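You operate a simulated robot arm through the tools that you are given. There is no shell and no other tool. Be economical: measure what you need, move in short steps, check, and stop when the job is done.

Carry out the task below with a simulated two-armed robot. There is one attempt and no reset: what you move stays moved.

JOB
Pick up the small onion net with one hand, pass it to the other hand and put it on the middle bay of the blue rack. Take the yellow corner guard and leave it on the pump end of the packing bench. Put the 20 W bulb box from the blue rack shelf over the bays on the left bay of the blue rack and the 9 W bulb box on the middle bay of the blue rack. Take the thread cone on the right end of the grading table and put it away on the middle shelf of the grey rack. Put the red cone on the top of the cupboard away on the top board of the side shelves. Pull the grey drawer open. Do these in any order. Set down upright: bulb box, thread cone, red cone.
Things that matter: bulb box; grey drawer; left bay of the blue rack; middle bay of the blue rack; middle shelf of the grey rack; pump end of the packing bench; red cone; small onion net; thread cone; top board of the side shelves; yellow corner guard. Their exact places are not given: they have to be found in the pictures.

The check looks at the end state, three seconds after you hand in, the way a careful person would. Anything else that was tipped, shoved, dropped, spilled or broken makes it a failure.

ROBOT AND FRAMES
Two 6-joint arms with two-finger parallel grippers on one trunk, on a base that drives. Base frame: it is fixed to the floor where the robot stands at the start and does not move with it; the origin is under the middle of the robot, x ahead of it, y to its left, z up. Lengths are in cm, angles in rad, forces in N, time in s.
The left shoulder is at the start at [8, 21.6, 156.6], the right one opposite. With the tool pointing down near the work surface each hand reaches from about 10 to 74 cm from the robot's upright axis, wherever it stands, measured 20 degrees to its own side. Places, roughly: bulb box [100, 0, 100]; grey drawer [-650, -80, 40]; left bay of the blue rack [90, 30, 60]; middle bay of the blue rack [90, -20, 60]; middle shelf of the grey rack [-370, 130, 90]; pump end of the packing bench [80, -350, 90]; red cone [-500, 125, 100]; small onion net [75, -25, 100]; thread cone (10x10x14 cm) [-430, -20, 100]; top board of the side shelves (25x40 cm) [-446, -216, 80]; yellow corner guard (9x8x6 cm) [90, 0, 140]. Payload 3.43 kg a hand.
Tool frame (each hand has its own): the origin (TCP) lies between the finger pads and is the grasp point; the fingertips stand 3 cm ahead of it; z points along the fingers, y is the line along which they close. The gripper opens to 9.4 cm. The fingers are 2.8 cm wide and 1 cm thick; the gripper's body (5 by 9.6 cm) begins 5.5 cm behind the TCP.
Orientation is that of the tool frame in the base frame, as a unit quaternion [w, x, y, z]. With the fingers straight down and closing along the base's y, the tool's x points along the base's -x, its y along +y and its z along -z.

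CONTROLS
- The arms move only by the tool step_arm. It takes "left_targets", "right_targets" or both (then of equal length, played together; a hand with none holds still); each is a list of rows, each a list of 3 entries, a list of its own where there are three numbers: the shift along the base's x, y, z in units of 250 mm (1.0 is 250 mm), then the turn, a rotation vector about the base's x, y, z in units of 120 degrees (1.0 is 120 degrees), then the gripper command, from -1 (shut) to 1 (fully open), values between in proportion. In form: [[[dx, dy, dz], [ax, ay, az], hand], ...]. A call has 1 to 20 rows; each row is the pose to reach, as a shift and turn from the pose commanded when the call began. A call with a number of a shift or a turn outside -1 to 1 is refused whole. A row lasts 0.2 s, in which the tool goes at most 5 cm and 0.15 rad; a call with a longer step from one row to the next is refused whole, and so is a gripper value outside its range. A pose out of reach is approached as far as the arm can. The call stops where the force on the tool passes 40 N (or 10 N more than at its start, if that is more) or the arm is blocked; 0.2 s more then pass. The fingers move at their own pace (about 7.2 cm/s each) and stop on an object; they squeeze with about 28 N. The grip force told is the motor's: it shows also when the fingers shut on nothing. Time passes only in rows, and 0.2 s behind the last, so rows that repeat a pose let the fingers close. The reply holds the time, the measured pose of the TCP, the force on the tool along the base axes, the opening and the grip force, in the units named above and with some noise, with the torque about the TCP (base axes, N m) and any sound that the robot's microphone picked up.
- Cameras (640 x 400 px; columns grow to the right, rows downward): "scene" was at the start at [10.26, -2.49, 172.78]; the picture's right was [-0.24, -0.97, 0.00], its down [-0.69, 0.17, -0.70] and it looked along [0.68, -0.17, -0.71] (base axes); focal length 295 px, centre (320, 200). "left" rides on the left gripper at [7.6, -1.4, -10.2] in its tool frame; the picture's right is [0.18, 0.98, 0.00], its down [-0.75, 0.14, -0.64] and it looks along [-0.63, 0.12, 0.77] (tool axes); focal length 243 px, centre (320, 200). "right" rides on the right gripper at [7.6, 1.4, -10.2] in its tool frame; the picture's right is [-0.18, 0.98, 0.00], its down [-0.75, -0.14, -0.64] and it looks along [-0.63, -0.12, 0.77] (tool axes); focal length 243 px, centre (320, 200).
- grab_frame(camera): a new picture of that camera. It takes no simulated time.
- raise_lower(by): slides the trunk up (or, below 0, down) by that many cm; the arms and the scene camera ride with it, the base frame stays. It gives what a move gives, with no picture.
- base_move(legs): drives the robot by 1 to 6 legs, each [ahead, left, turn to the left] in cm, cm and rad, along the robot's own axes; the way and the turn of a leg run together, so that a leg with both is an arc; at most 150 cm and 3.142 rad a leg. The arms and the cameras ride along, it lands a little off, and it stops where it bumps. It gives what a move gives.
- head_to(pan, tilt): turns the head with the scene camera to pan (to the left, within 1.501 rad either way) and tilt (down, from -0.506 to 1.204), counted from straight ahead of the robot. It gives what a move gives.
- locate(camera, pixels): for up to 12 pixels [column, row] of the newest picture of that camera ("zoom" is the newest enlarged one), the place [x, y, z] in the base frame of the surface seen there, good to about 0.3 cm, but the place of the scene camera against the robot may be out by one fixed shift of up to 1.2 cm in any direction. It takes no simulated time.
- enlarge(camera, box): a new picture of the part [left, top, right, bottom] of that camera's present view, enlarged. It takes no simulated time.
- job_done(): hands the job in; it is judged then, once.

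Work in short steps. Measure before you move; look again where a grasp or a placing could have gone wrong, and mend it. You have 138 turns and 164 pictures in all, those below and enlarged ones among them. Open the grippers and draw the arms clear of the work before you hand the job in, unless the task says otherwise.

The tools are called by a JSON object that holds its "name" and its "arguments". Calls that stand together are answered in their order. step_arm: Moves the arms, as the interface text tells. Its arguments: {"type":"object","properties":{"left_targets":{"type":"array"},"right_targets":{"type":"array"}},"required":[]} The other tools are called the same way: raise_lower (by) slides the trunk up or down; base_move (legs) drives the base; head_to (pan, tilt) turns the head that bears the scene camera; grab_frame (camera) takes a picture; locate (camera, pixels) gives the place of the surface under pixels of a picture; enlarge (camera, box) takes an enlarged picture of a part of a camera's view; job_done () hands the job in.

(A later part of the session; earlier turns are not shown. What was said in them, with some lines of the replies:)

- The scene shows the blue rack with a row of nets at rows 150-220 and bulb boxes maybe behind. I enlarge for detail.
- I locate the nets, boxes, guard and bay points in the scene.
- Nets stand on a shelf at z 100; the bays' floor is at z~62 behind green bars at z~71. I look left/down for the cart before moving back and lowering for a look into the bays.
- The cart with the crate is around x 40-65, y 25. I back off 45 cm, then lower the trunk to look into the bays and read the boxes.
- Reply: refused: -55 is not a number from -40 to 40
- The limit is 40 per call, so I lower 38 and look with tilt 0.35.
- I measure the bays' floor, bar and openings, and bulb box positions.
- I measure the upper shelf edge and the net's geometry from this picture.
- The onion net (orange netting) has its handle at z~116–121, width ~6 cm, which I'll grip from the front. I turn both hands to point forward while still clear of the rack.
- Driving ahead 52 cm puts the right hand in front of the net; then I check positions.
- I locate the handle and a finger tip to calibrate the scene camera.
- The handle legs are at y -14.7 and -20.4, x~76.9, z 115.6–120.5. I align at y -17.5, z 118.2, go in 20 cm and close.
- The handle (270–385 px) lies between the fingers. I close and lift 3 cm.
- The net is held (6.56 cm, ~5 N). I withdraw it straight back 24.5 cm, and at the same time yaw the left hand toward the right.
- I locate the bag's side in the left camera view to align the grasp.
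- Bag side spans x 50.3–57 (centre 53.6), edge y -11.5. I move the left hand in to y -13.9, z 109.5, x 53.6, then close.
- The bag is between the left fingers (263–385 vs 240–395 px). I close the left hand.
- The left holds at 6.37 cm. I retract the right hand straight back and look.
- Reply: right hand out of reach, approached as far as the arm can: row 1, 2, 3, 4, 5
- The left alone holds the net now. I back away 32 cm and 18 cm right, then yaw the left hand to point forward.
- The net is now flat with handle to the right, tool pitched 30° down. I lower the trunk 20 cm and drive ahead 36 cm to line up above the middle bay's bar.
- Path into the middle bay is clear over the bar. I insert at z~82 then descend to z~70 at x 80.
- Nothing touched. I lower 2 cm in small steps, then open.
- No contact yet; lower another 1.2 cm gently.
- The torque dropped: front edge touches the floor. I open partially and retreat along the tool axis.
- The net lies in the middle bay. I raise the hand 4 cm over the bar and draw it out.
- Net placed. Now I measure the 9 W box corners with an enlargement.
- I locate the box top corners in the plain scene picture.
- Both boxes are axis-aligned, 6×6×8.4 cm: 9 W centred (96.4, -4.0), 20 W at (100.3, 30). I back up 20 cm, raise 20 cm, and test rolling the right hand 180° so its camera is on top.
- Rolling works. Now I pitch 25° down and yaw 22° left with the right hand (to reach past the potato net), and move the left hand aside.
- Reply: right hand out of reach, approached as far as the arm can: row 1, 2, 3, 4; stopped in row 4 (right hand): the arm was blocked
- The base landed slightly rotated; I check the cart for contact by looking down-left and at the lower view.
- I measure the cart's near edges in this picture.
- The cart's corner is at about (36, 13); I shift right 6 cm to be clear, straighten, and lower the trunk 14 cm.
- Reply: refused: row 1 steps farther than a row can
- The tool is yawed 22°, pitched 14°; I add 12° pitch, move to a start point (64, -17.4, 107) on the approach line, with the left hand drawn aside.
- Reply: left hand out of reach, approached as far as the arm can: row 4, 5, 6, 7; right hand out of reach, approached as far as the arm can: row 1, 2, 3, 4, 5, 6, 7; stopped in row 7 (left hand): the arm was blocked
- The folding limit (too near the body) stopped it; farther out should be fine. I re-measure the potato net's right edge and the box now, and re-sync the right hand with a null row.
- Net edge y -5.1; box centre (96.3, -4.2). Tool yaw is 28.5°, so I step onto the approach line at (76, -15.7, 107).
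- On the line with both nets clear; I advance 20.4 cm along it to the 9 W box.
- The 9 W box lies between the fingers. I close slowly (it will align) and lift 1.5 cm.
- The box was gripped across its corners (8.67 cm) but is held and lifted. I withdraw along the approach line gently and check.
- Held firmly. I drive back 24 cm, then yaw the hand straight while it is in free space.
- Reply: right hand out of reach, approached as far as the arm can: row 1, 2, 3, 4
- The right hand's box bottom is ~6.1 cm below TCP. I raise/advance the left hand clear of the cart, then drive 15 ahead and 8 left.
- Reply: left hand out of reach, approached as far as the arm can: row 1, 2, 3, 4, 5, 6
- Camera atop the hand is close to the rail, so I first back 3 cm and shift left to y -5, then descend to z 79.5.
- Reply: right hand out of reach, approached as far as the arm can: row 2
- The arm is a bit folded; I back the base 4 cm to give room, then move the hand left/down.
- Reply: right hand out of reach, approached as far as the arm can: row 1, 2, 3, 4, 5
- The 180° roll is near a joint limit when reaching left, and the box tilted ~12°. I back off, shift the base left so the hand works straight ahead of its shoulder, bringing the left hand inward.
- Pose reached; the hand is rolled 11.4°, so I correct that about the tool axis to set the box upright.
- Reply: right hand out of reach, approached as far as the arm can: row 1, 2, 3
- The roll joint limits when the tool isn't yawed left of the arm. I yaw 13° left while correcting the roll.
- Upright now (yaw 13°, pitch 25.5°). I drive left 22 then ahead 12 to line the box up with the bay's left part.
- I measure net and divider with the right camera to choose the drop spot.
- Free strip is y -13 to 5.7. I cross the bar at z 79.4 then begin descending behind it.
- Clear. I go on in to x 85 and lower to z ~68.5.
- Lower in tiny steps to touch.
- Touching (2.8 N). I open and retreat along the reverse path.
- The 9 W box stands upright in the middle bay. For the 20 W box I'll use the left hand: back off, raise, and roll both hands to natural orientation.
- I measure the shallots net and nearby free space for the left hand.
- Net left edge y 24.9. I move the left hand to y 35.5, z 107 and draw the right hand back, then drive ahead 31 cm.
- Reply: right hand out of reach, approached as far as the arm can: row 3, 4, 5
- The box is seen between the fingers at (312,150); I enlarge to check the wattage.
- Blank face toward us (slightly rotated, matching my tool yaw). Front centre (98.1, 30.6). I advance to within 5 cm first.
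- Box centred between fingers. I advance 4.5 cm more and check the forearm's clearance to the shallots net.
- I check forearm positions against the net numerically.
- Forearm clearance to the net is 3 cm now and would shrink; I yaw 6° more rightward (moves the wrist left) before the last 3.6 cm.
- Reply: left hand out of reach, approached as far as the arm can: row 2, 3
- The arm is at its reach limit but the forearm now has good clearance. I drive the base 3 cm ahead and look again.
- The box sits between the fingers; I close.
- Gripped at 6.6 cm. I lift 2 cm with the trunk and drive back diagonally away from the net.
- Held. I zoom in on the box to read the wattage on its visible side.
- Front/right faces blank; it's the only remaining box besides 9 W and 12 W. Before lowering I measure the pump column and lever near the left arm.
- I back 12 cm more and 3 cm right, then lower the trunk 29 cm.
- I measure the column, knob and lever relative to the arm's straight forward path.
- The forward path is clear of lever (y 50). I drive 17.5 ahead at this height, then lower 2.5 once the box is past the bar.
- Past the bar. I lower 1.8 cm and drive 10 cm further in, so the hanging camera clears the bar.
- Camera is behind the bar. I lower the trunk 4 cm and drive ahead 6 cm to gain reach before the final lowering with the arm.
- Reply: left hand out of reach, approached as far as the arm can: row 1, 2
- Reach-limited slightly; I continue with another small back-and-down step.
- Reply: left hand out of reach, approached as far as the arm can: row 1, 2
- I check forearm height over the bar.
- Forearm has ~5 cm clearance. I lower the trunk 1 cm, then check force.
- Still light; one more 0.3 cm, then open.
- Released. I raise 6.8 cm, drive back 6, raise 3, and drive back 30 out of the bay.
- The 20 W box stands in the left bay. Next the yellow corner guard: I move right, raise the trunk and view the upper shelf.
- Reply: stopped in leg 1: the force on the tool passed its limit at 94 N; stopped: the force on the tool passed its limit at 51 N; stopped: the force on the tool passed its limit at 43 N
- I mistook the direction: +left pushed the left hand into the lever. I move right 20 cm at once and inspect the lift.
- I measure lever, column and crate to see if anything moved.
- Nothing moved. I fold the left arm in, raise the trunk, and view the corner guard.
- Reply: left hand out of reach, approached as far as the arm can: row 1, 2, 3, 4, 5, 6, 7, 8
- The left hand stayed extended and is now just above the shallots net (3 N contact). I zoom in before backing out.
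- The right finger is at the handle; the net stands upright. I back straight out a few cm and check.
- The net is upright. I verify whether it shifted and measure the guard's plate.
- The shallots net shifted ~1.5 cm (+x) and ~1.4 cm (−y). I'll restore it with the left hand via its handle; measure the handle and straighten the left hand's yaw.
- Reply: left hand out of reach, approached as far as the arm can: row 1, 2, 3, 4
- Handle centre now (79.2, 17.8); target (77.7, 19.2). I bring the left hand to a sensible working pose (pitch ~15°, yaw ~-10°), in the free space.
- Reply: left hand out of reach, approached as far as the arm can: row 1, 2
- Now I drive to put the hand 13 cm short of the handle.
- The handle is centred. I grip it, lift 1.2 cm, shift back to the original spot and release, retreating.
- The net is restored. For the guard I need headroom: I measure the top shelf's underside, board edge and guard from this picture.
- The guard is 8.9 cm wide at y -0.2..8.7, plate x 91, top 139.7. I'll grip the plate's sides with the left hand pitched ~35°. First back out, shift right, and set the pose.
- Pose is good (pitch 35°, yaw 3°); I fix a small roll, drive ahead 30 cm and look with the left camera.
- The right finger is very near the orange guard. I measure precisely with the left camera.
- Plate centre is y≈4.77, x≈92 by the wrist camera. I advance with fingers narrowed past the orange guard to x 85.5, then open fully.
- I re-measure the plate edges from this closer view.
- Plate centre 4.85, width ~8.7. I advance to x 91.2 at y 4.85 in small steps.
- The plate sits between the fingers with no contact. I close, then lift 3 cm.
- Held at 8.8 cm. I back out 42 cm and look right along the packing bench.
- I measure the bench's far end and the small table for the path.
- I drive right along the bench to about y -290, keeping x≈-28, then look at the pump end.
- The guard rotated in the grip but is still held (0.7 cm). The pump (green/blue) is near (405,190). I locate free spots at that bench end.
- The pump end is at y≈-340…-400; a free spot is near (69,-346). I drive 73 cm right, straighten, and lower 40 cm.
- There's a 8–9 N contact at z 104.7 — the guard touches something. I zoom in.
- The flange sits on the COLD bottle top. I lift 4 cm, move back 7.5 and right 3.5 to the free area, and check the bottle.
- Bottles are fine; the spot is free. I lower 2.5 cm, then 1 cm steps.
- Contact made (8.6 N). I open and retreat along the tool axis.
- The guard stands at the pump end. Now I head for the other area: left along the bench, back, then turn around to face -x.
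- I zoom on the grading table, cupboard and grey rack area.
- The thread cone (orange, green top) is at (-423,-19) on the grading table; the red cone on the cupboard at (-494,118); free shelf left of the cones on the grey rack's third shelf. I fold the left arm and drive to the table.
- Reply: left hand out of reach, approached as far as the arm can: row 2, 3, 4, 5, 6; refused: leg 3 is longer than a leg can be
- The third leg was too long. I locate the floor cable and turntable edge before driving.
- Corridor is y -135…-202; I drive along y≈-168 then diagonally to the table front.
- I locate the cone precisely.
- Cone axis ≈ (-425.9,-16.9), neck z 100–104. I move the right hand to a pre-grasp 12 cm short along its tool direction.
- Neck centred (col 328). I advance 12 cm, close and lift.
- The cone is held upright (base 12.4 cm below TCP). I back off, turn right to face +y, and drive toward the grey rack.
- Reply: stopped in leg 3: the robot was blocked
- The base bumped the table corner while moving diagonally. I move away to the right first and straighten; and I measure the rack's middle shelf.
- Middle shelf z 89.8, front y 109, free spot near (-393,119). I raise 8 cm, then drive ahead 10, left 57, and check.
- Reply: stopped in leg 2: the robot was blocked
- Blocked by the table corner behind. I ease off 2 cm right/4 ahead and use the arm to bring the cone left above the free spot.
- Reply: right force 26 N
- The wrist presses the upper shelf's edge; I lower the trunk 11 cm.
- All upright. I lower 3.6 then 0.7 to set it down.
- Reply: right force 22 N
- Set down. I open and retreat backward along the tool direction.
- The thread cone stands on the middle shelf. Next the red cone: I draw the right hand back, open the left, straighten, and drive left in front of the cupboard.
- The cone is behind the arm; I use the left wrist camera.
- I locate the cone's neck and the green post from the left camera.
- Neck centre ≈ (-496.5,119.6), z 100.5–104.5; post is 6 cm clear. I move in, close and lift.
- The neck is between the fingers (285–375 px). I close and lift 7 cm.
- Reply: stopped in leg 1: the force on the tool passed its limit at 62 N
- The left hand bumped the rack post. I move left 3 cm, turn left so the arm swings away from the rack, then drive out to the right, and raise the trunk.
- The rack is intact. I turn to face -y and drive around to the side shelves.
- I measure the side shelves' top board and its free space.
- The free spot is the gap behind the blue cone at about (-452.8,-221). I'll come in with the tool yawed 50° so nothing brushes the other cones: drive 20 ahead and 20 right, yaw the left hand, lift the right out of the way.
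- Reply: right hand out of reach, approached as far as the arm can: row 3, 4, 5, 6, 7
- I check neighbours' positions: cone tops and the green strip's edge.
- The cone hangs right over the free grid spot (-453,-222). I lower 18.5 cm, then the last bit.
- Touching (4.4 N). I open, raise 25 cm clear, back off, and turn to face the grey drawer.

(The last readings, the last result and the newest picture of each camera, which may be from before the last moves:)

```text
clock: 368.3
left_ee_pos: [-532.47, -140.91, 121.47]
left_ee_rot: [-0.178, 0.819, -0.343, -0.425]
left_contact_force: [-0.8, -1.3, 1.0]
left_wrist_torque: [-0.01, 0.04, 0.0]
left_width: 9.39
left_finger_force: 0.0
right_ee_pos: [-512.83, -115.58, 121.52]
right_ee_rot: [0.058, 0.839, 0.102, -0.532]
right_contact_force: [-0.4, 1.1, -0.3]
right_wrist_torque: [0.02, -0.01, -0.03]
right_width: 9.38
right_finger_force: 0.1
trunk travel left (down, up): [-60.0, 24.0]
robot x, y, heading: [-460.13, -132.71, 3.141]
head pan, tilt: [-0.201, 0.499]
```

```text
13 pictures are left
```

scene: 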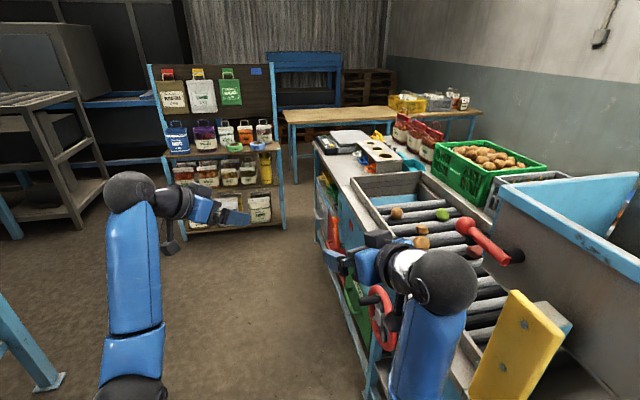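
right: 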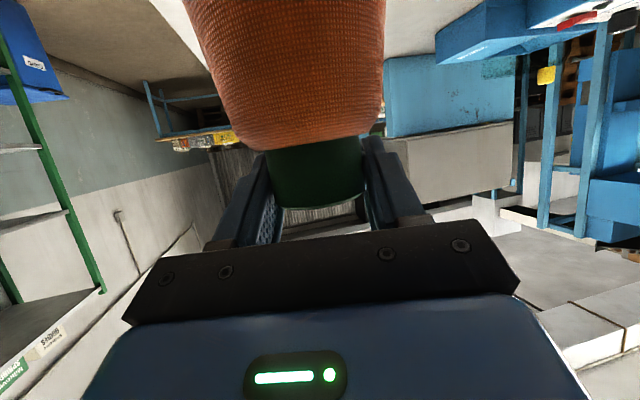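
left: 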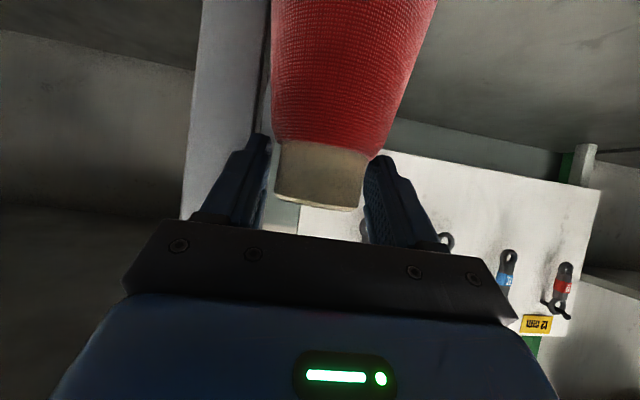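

The red cone is placed. The drawer should be under the table's far part near (325,220). I zoom and locate.

{"name": "enlarge", "arguments": {"camera": "scene", "box": [290, 150, 390, 330]}}

{"name": "locate", "arguments": {"camera": "scene", "pixels": [[318, 190], [322, 225], [330, 190], [335, 240], [318, 240], [345, 240], [325, 208], [345, 290]]}}

{"name": "base_move", "arguments": {"legs": [[85, 15, 0]]}}

{"name": "head_to", "arguments": {"pan": -0.9, "tilt": 0.9}}

{"name": "grab_frame", "arguments": {"camera": "scene"}}

```text
2.22 times, centred on (340, 240) of scene
```

zoom: 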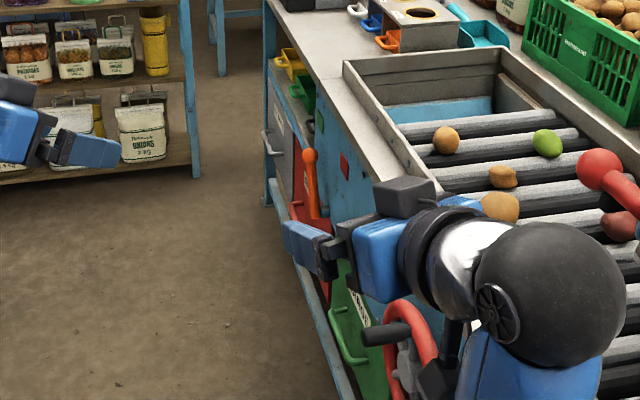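

```text
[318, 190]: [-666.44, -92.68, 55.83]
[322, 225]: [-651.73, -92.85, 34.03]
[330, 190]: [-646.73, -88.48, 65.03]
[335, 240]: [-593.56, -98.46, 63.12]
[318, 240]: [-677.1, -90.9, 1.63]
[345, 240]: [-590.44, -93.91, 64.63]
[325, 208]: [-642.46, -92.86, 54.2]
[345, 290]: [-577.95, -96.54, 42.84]
```

```text
clock: 373.0
left_ee_pos: [-618.97, -155.58, 121.62]
left_ee_rot: [-0.178, 0.818, -0.343, -0.426]
left_contact_force: [-0.4, 0.3, -0.1]
left_wrist_torque: [0.02, 0.0, -0.01]
left_width: 9.41
left_finger_force: 0.1
right_ee_pos: [-599.39, -130.24, 121.51]
right_ee_rot: [0.058, 0.838, 0.102, -0.532]
right_contact_force: [0.4, 0.1, -0.7]
right_wrist_torque: [0.01, 0.02, -0.03]
right_width: 9.4
right_finger_force: 0.0
trunk travel left (down, up): [-60.0, 24.0]
robot x, y, heading: [-546.71, -147.71, 3.14]
head pan, tilt: [-0.201, 0.499]
```

```text
clock: 374.1
left_ee_pos: [-619.0, -155.62, 121.57]
left_ee_rot: [-0.179, 0.818, -0.343, -0.426]
left_contact_force: [-0.7, 0.8, -0.7]
left_wrist_torque: [0.03, -0.01, 0.02]
left_width: 9.41
left_finger_force: 0.1
right_ee_pos: [-599.45, -130.15, 121.5]
right_ee_rot: [0.058, 0.838, 0.103, -0.532]
right_contact_force: [0.3, 0.6, 0.3]
right_wrist_torque: [0.0, 0.0, 0.0]
right_width: 9.41
right_finger_force: 0.0
trunk travel left (down, up): [-60.0, 24.0]
robot x, y, heading: [-547.11, -147.29, 3.141]
head pan, tilt: [-0.901, 0.901]
```

```text
11 pictures are left
```

scene: 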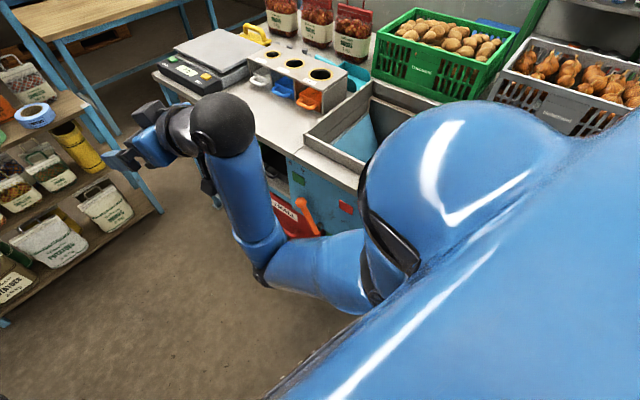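

The grey drawer's handle is near (-666…-645,-92.7,56). I locate the net rack's feet, raise, turn to face +y, and roll the right hand so its fingers close vertically on the bar.

{"name": "locate", "arguments": {"camera": "scene", "pixels": [[160, 211], [5, 322], [120, 90], [165, 78], [255, 145], [310, 210]]}}

{"name": "raise_lower", "arguments": {"by": 20}}

{"name": "base_move", "arguments": {"legs": [[0, 8, 0], [0, 0, -1.57]]}}

{"name": "step_arm", "arguments": {"right_targets": [[[0, 0, 0], [-0.014, 0.06, -0.0293], 1], [[0, 0, 0], [-0.028, 0.12, -0.0586], 1], [[0, 0, 0], [-0.042, 0.18, -0.088], 1], [[0, 0, 0], [-0.056, 0.24, -0.117], 1], [[0, 0, 0], [-0.07, 0.3, -0.1466], 1], [[0, 0, 0], [-0.084, 0.36, -0.176], 1], [[0, 0, 0], [-0.098, 0.42, -0.205], 1], [[0, 0, 0], [-0.112, 0.48, -0.235], 1], [[0, 0, 0], [-0.126, 0.54, -0.264], 1], [[0, 0, 0], [-0.14, 0.6, -0.293], 1], [[0, 0, 0], [-0.154, 0.658, -0.3225], 1]]}}

{"name": "head_to", "arguments": {"pan": 0.8, "tilt": 0.75}}

{"name": "grab_frame", "arguments": {"camera": "scene"}}

```text
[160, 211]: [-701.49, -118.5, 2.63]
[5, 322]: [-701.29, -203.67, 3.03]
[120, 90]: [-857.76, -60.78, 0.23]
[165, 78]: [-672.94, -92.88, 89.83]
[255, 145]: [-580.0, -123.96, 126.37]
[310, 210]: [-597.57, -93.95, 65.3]
```

```text
clock: 376.2
left_ee_pos: [-619.08, -155.6, 141.47]
left_ee_rot: [-0.178, 0.819, -0.342, -0.426]
left_contact_force: [0.0, 0.4, -0.3]
left_wrist_torque: [-0.02, -0.02, 0.01]
left_width: 9.43
left_finger_force: 0.1
right_ee_pos: [-599.5, -130.28, 141.59]
right_ee_rot: [0.059, 0.838, 0.103, -0.532]
right_contact_force: [1.1, 0.1, 0.2]
right_wrist_torque: [0.0, 0.03, 0.01]
right_width: 9.39
right_finger_force: 0.2
trunk travel left (down, up): [-80.0, 4.0]
robot x, y, heading: [-546.44, -147.61, 3.137]
head pan, tilt: [-0.901, 0.901]
```

```text
clock: 381.1
left_ee_pos: [-554.57, -83.1, 141.59]
left_ee_rot: [0.428, -0.335, 0.822, 0.173]
left_contact_force: [0.1, -0.7, 0.1]
left_wrist_torque: [-0.04, 0.04, 0.03]
left_width: 9.4
left_finger_force: 0.1
right_ee_pos: [-529.26, -102.82, 141.56]
right_ee_rot: [-0.336, 0.665, -0.522, -0.416]
right_contact_force: [-0.7, -0.6, 0.2]
right_wrist_torque: [0.01, 0.02, 0.01]
right_width: 9.41
right_finger_force: 0.1
trunk travel left (down, up): [-80.0, 4.0]
robot x, y, heading: [-546.32, -155.45, 1.567]
head pan, tilt: [-0.901, 0.901]
```

```text
clock: 383.5
left_ee_pos: [-554.41, -83.17, 141.58]
left_ee_rot: [0.427, -0.335, 0.821, 0.174]
left_contact_force: [-0.7, 0.9, 0.4]
left_wrist_torque: [0.0, -0.01, 0.0]
left_width: 9.41
left_finger_force: 0.0
right_ee_pos: [-529.14, -102.74, 141.4]
right_ee_rot: [-0.057, -0.101, 0.839, 0.531]
right_contact_force: [-0.6, 0.3, 1.1]
right_wrist_torque: [0.0, 0.0, 0.01]
right_width: 9.39
right_finger_force: 0.1
trunk travel left (down, up): [-80.0, 4.0]
robot x, y, heading: [-546.75, -155.52, 1.568]
head pan, tilt: [-0.901, 0.901]
```

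```text
clock: 385.2
left_ee_pos: [-554.59, -83.21, 141.5]
left_ee_rot: [0.427, -0.336, 0.821, 0.175]
left_contact_force: [0.0, -0.2, -0.8]
left_wrist_torque: [-0.01, 0.01, -0.04]
left_width: 9.4
left_finger_force: 0.0
right_ee_pos: [-529.15, -102.66, 141.56]
right_ee_rot: [-0.056, -0.102, 0.839, 0.531]
right_contact_force: [0.0, 0.2, -0.6]
right_wrist_torque: [0.02, -0.01, -0.01]
right_width: 9.39
right_finger_force: 0.0
trunk travel left (down, up): [-80.0, 4.0]
robot x, y, heading: [-546.91, -155.22, 1.566]
head pan, tilt: [0.799, 0.75]
```

```text
10 pictures are left
```

scene: 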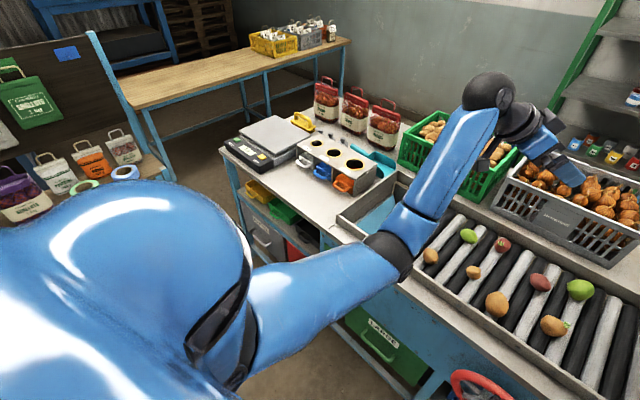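

The grey drawer's handle is visible at (262,242). I locate it, and retract the left arm's reach by driving only after measuring.

{"name": "locate", "arguments": {"camera": "scene", "pixels": [[254, 237], [262, 242], [269, 247], [262, 225], [258, 210], [285, 225], [283, 258]]}}

{"name": "enlarge", "arguments": {"camera": "scene", "box": [225, 170, 325, 270]}}

{"name": "base_move", "arguments": {"legs": [[-12, 100, 0]]}}

```text
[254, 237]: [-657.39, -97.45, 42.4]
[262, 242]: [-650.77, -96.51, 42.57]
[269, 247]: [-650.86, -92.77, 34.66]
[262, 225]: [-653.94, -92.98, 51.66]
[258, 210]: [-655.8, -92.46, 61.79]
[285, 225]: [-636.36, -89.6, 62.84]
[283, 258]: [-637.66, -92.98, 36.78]
```

```text
4.00 times, centred on (275, 220) of scene
```

zoom: 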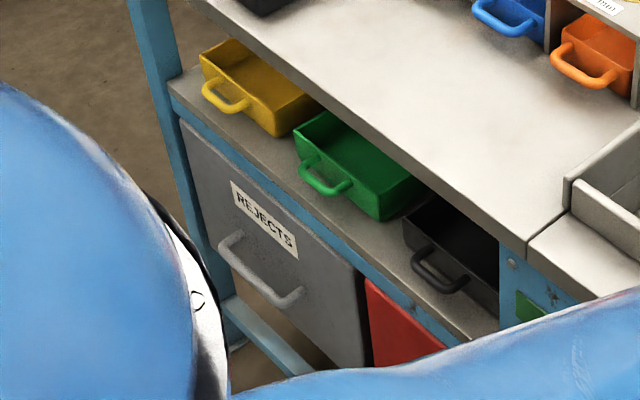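

```text
clock: 390.5
left_ee_pos: [-656.02, -95.01, 141.48]
left_ee_rot: [0.426, -0.34, 0.82, 0.177]
left_contact_force: [0.2, 0.0, 0.7]
left_wrist_torque: [-0.03, 0.0, -0.01]
left_width: 9.42
left_finger_force: 0.1
right_ee_pos: [-630.39, -114.41, 141.42]
right_ee_rot: [-0.058, -0.106, 0.839, 0.531]
right_contact_force: [0.3, 0.1, 1.2]
right_wrist_torque: [0.0, -0.01, 0.0]
right_width: 9.41
right_finger_force: 0.1
trunk travel left (down, up): [-80.0, 4.0]
robot x, y, heading: [-647.66, -167.48, 1.577]
head pan, tilt: [0.799, 0.75]
```

The bar is horizontal at (-653,-97,42.5). I back 12, left 8, lower the trunk 78 cm, bring the right hand down in front of the bar, and look.

{"name": "base_move", "arguments": {"legs": [[-12, 8, -0.006]]}}

{"name": "raise_lower", "arguments": {"by": -40}}

{"name": "raise_lower", "arguments": {"by": -39}}

{"name": "step_arm", "arguments": {"right_targets": [[[-0.1, 0, -0.12], [0, 0, 0], 1], [[-0.2, 0, -0.24], [0, 0, 0], 1], [[-0.3, 0.02, -0.36], [0, 0, 0], 1], [[-0.4, 0.04, -0.48], [0, 0, 0], 1], [[-0.48, 0.06, -0.6], [0, 0, 0], 1], [[-0.54, 0.1, -0.7], [0, 0, 0], 1], [[-0.56, 0.16, -0.78], [0, 0, 0], 1]]}}

{"name": "head_to", "arguments": {"pan": -0.1, "tilt": 0.7}}

{"name": "grab_frame", "arguments": {"camera": "scene"}}

{"name": "grab_frame", "arguments": {"camera": "right"}}

```text
clock: 391.8
left_ee_pos: [-663.18, -106.54, 141.14]
left_ee_rot: [0.425, -0.337, 0.822, 0.174]
left_contact_force: [0.2, 0.3, -0.2]
left_wrist_torque: [0.01, 0.03, 0.02]
left_width: 9.39
left_finger_force: 0.0
right_ee_pos: [-637.88, -126.13, 141.18]
right_ee_rot: [-0.059, -0.102, 0.84, 0.53]
right_contact_force: [0.2, 0.9, 0.4]
right_wrist_torque: [0.01, 0.04, 0.07]
right_width: 9.41
right_finger_force: 0.0
trunk travel left (down, up): [-80.0, 4.0]
robot x, y, heading: [-655.35, -179.05, 1.567]
head pan, tilt: [0.799, 0.75]
```

```text
clock: 395.7
left_ee_pos: [-663.56, -106.99, 101.54]
left_ee_rot: [0.427, -0.338, 0.82, 0.176]
left_contact_force: [-0.2, 0.6, 0.2]
left_wrist_torque: [0.01, 0.0, 0.02]
left_width: 9.4
left_finger_force: 0.0
right_ee_pos: [-638.22, -126.46, 101.48]
right_ee_rot: [-0.058, -0.103, 0.839, 0.531]
right_contact_force: [0.1, 0.1, -0.9]
right_wrist_torque: [0.03, 0.0, -0.02]
right_width: 9.41
right_finger_force: 0.1
trunk travel left (down, up): [-40.0, 44.0]
robot x, y, heading: [-655.67, -179.36, 1.568]
head pan, tilt: [0.799, 0.75]
```

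```text
clock: 399.4
left_ee_pos: [-663.67, -107.01, 62.56]
left_ee_rot: [0.427, -0.337, 0.82, 0.175]
left_contact_force: [-0.2, 0.4, 0.4]
left_wrist_torque: [-0.01, 0.01, 0.02]
left_width: 9.37
left_finger_force: 0.0
right_ee_pos: [-638.21, -126.45, 62.54]
right_ee_rot: [-0.058, -0.103, 0.839, 0.53]
right_contact_force: [-0.3, 0.9, -0.3]
right_wrist_torque: [-0.01, 0.04, 0.01]
right_width: 9.37
right_finger_force: 0.1
trunk travel left (down, up): [-1.0, 83.0]
robot x, y, heading: [-655.46, -179.66, 1.568]
head pan, tilt: [0.799, 0.75]
```

```text
clock: 401.0
left_ee_pos: [-663.71, -107.03, 62.63]
left_ee_rot: [0.427, -0.337, 0.82, 0.175]
left_contact_force: [-0.3, 0.2, 0.6]
left_wrist_torque: [-0.02, -0.06, 0.01]
left_width: 9.42
left_finger_force: 0.0
right_ee_pos: [-652.32, -122.43, 42.76]
right_ee_rot: [-0.057, -0.104, 0.839, 0.531]
right_contact_force: [-0.2, 0.4, -0.4]
right_wrist_torque: [0.01, 0.01, 0.0]
right_width: 9.42
right_finger_force: 0.0
trunk travel left (down, up): [-1.0, 83.0]
robot x, y, heading: [-655.46, -179.37, 1.565]
head pan, tilt: [0.799, 0.75]
```

```text
clock: 402.2
left_ee_pos: [-663.57, -106.99, 62.54]
left_ee_rot: [0.426, -0.337, 0.821, 0.175]
left_contact_force: [-0.3, 0.1, 1.0]
left_wrist_torque: [-0.01, -0.02, 0.0]
left_width: 9.4
left_finger_force: 0.0
right_ee_pos: [-652.29, -122.45, 42.95]
right_ee_rot: [-0.057, -0.103, 0.839, 0.531]
right_contact_force: [-0.2, -0.3, -0.8]
right_wrist_torque: [-0.01, 0.01, -0.03]
right_width: 9.39
right_finger_force: 0.0
trunk travel left (down, up): [-1.0, 83.0]
robot x, y, heading: [-655.2, -179.53, 1.567]
head pan, tilt: [-0.099, 0.7]
```

```text
8 pictures are left
```

scene: 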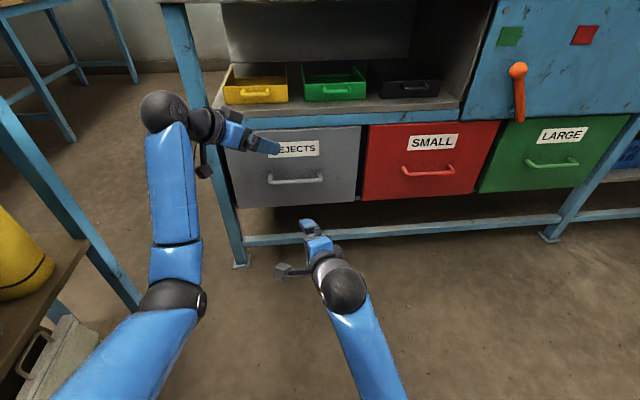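

```text
7 pictures are left
5 turns are left
```

right: 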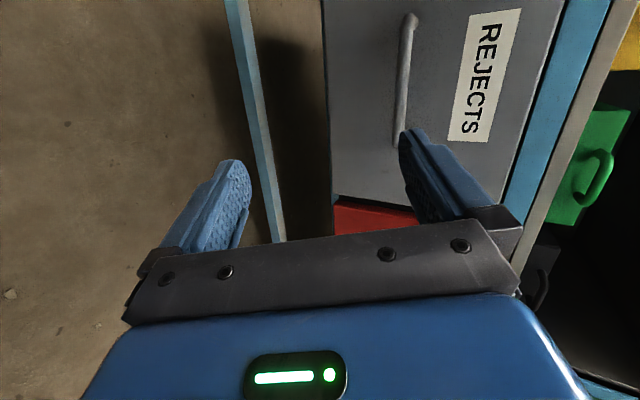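

The bar (z 42.5, y -97.4) is straight ahead of the hand at its height. I advance 23.8 cm and close on it.

{"name": "step_arm", "arguments": {"right_targets": [[[0, 0.18, -0.01], [0, 0, 0], 1], [[0, 0.36, -0.015], [0, 0, 0], 1], [[0, 0.54, -0.015], [0, 0, 0], 1], [[0, 0.72, -0.015], [0, 0, 0], 1], [[0, 0.86, -0.015], [0, 0, 0], 1], [[0, 0.952, -0.015], [0, 0, 0], 1], [[0, 0.952, -0.015], [0, 0, 0], 0.4], [[0, 0.952, -0.015], [0, 0, 0], -0.3], [[0, 0.952, -0.015], [0, 0, 0], -1], [[0, 0.952, -0.015], [0, 0, 0], -1], [[0, 0.952, -0.015], [0, 0, 0], -1]]}}

{"name": "enlarge", "arguments": {"camera": "scene", "box": [230, 110, 380, 230]}}

```text
clock: 404.6
left_ee_pos: [-663.65, -107.05, 62.62]
left_ee_rot: [0.427, -0.337, 0.821, 0.176]
left_contact_force: [0.2, 1.0, 0.4]
left_wrist_torque: [0.0, -0.03, -0.05]
left_width: 9.39
left_finger_force: 0.0
right_ee_pos: [-652.26, -98.61, 43.13]
right_ee_rot: [-0.059, -0.103, 0.837, 0.534]
right_contact_force: [-2.4, 7.0, 15.6]
right_wrist_torque: [0.45, 1.33, -0.74]
right_width: 1.84
right_finger_force: 45.5
trunk travel left (down, up): [-1.0, 83.0]
robot x, y, heading: [-655.28, -179.18, 1.566]
head pan, tilt: [-0.099, 0.7]
```

```text
3.33 times, centred on (305, 170) of scene
4 turns are left
```

zoom: 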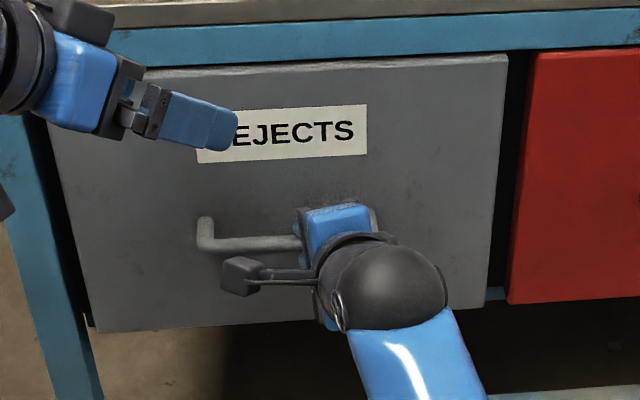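

The bar is gripped (1.84 cm). I pull by driving back 26 cm.

{"name": "base_move", "arguments": {"legs": [[-26, 0, 0]]}}

{"name": "grab_frame", "arguments": {"camera": "scene"}}

```text
clock: 406.5
left_ee_pos: [-663.77, -133.45, 62.73]
left_ee_rot: [0.426, -0.338, 0.82, 0.177]
left_contact_force: [0.5, -0.1, 0.7]
left_wrist_torque: [-0.03, 0.0, -0.05]
left_width: 9.39
left_finger_force: 0.1
right_ee_pos: [-652.4, -124.86, 42.93]
right_ee_rot: [-0.057, -0.104, 0.837, 0.535]
right_contact_force: [23.2, 1.7, 22.4]
right_wrist_torque: [0.48, 0.9, -1.69]
right_width: 1.87
right_finger_force: 44.8
trunk travel left (down, up): [-1.0, 83.0]
robot x, y, heading: [-655.86, -205.4, 1.569]
head pan, tilt: [-0.099, 0.7]
```

```text
5 pictures are left
3 turns are left
```

scene: 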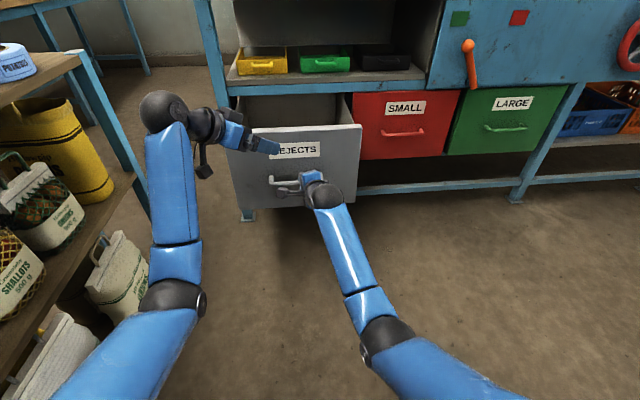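

The drawer is open ~26 cm. I open the fingers partway and draw both hands back.

{"name": "step_arm", "arguments": {"right_targets": [[[0, -0.01, 0], [0, 0, 0], -0.5], [[0, -0.02, 0], [0, 0, 0], 0], [[0, -0.02, 0], [0, 0, 0], 0.2], [[0, -0.02, 0], [0, 0, 0], 0.2], [[0, -0.14, 0], [0, 0, 0], 0.2], [[0, -0.3, 0], [0, 0, 0], 0.2], [[0, -0.46, 0], [0, 0, 0], 0.3], [[0, -0.6, 0], [0, 0, 0], 1], [[0, -0.6, 0], [0, 0, 0], 1]]}}

{"name": "base_move", "arguments": {"legs": [[-8, 0, 0]]}}

{"name": "grab_frame", "arguments": {"camera": "scene"}}

```text
clock: 408.5
left_ee_pos: [-663.94, -133.35, 62.45]
left_ee_rot: [0.427, -0.339, 0.82, 0.176]
left_contact_force: [0.5, 1.3, 0.4]
left_wrist_torque: [-0.04, 0.0, 0.02]
left_width: 9.41
left_finger_force: 0.0
right_ee_pos: [-652.4, -139.83, 42.87]
right_ee_rot: [-0.057, -0.104, 0.838, 0.533]
right_contact_force: [-0.9, 0.4, -0.8]
right_wrist_torque: [-0.01, 0.0, -0.01]
right_width: 9.4
right_finger_force: 0.2
trunk travel left (down, up): [-1.0, 83.0]
robot x, y, heading: [-655.47, -205.89, 1.573]
head pan, tilt: [-0.099, 0.7]
```

```text
clock: 409.6
left_ee_pos: [-663.96, -141.33, 62.44]
left_ee_rot: [0.426, -0.338, 0.82, 0.176]
left_contact_force: [0.3, -0.2, 0.6]
left_wrist_torque: [-0.04, 0.01, 0.0]
left_width: 9.42
left_finger_force: 0.0
right_ee_pos: [-652.42, -147.97, 42.91]
right_ee_rot: [-0.057, -0.105, 0.838, 0.532]
right_contact_force: [0.6, 0.9, 1.0]
right_wrist_torque: [0.0, -0.03, 0.0]
right_width: 9.39
right_finger_force: 0.1
trunk travel left (down, up): [-1.0, 83.0]
robot x, y, heading: [-655.48, -213.57, 1.578]
head pan, tilt: [-0.099, 0.7]
```

```text
4 pictures are left
2 turns are left
```

scene: 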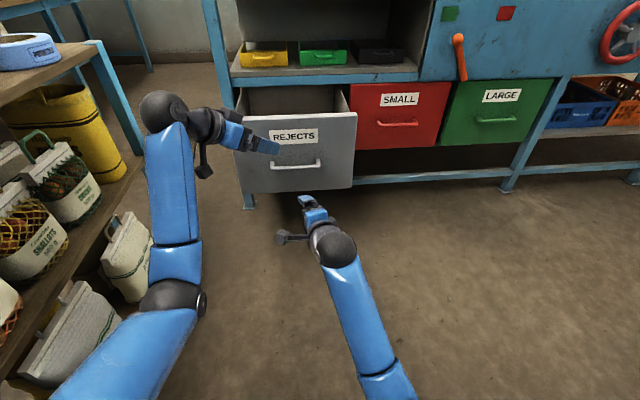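

The drawer stays open and both hands are open and clear. I hand in.

{"name": "job_done", "arguments": {}}

```text
The job is handed in.
```

All seven items of the job were carried out and the job is handed in, but I bumped a few things along the way.

**Placements**
- **Onion net:** passed from the right hand to the left, and it lies in the middle bay.
- **Bulb boxes:** the 9 W box is upright in the middle bay and the 20 W box upright in the left bay. I never saw the wattage on the 20 W box. It was the only other bulb box I saw besides the 9 W and 12 W.
- **Yellow corner guard:** stands on the pump end of the packing bench, at about y -350.
- **Thread cone:** upright on the middle shelf of the grey rack.
- **Red cone:** upright on the top board of the side shelves.
- **Grey drawer:** pulled open about 26 cm.

**Bumps**
- **Shallots net:** I nudged it about 2 cm. I lifted it by the handle and put it back by measurement, but did not re-measure it afterwards.
- **Pump lever on the lift:** hit with the left hand at about 94 N. I re-measured the lever, column and crate, and they had not moved.
- **COLD bottle on the packing bench:** the guard rested on its top for a moment. It stayed upright.
- **Grading table:** the base was stopped once by its corner, and again beside it, probably by the same corner. The crates on it looked undisturbed from a distance.
- **Grey rack:** the wrist pressed the shelf above the thread cone, and the left hand hit a post at about 62 N. The part of the rack I could see afterwards was undisturbed, but that view left out the thread cone.
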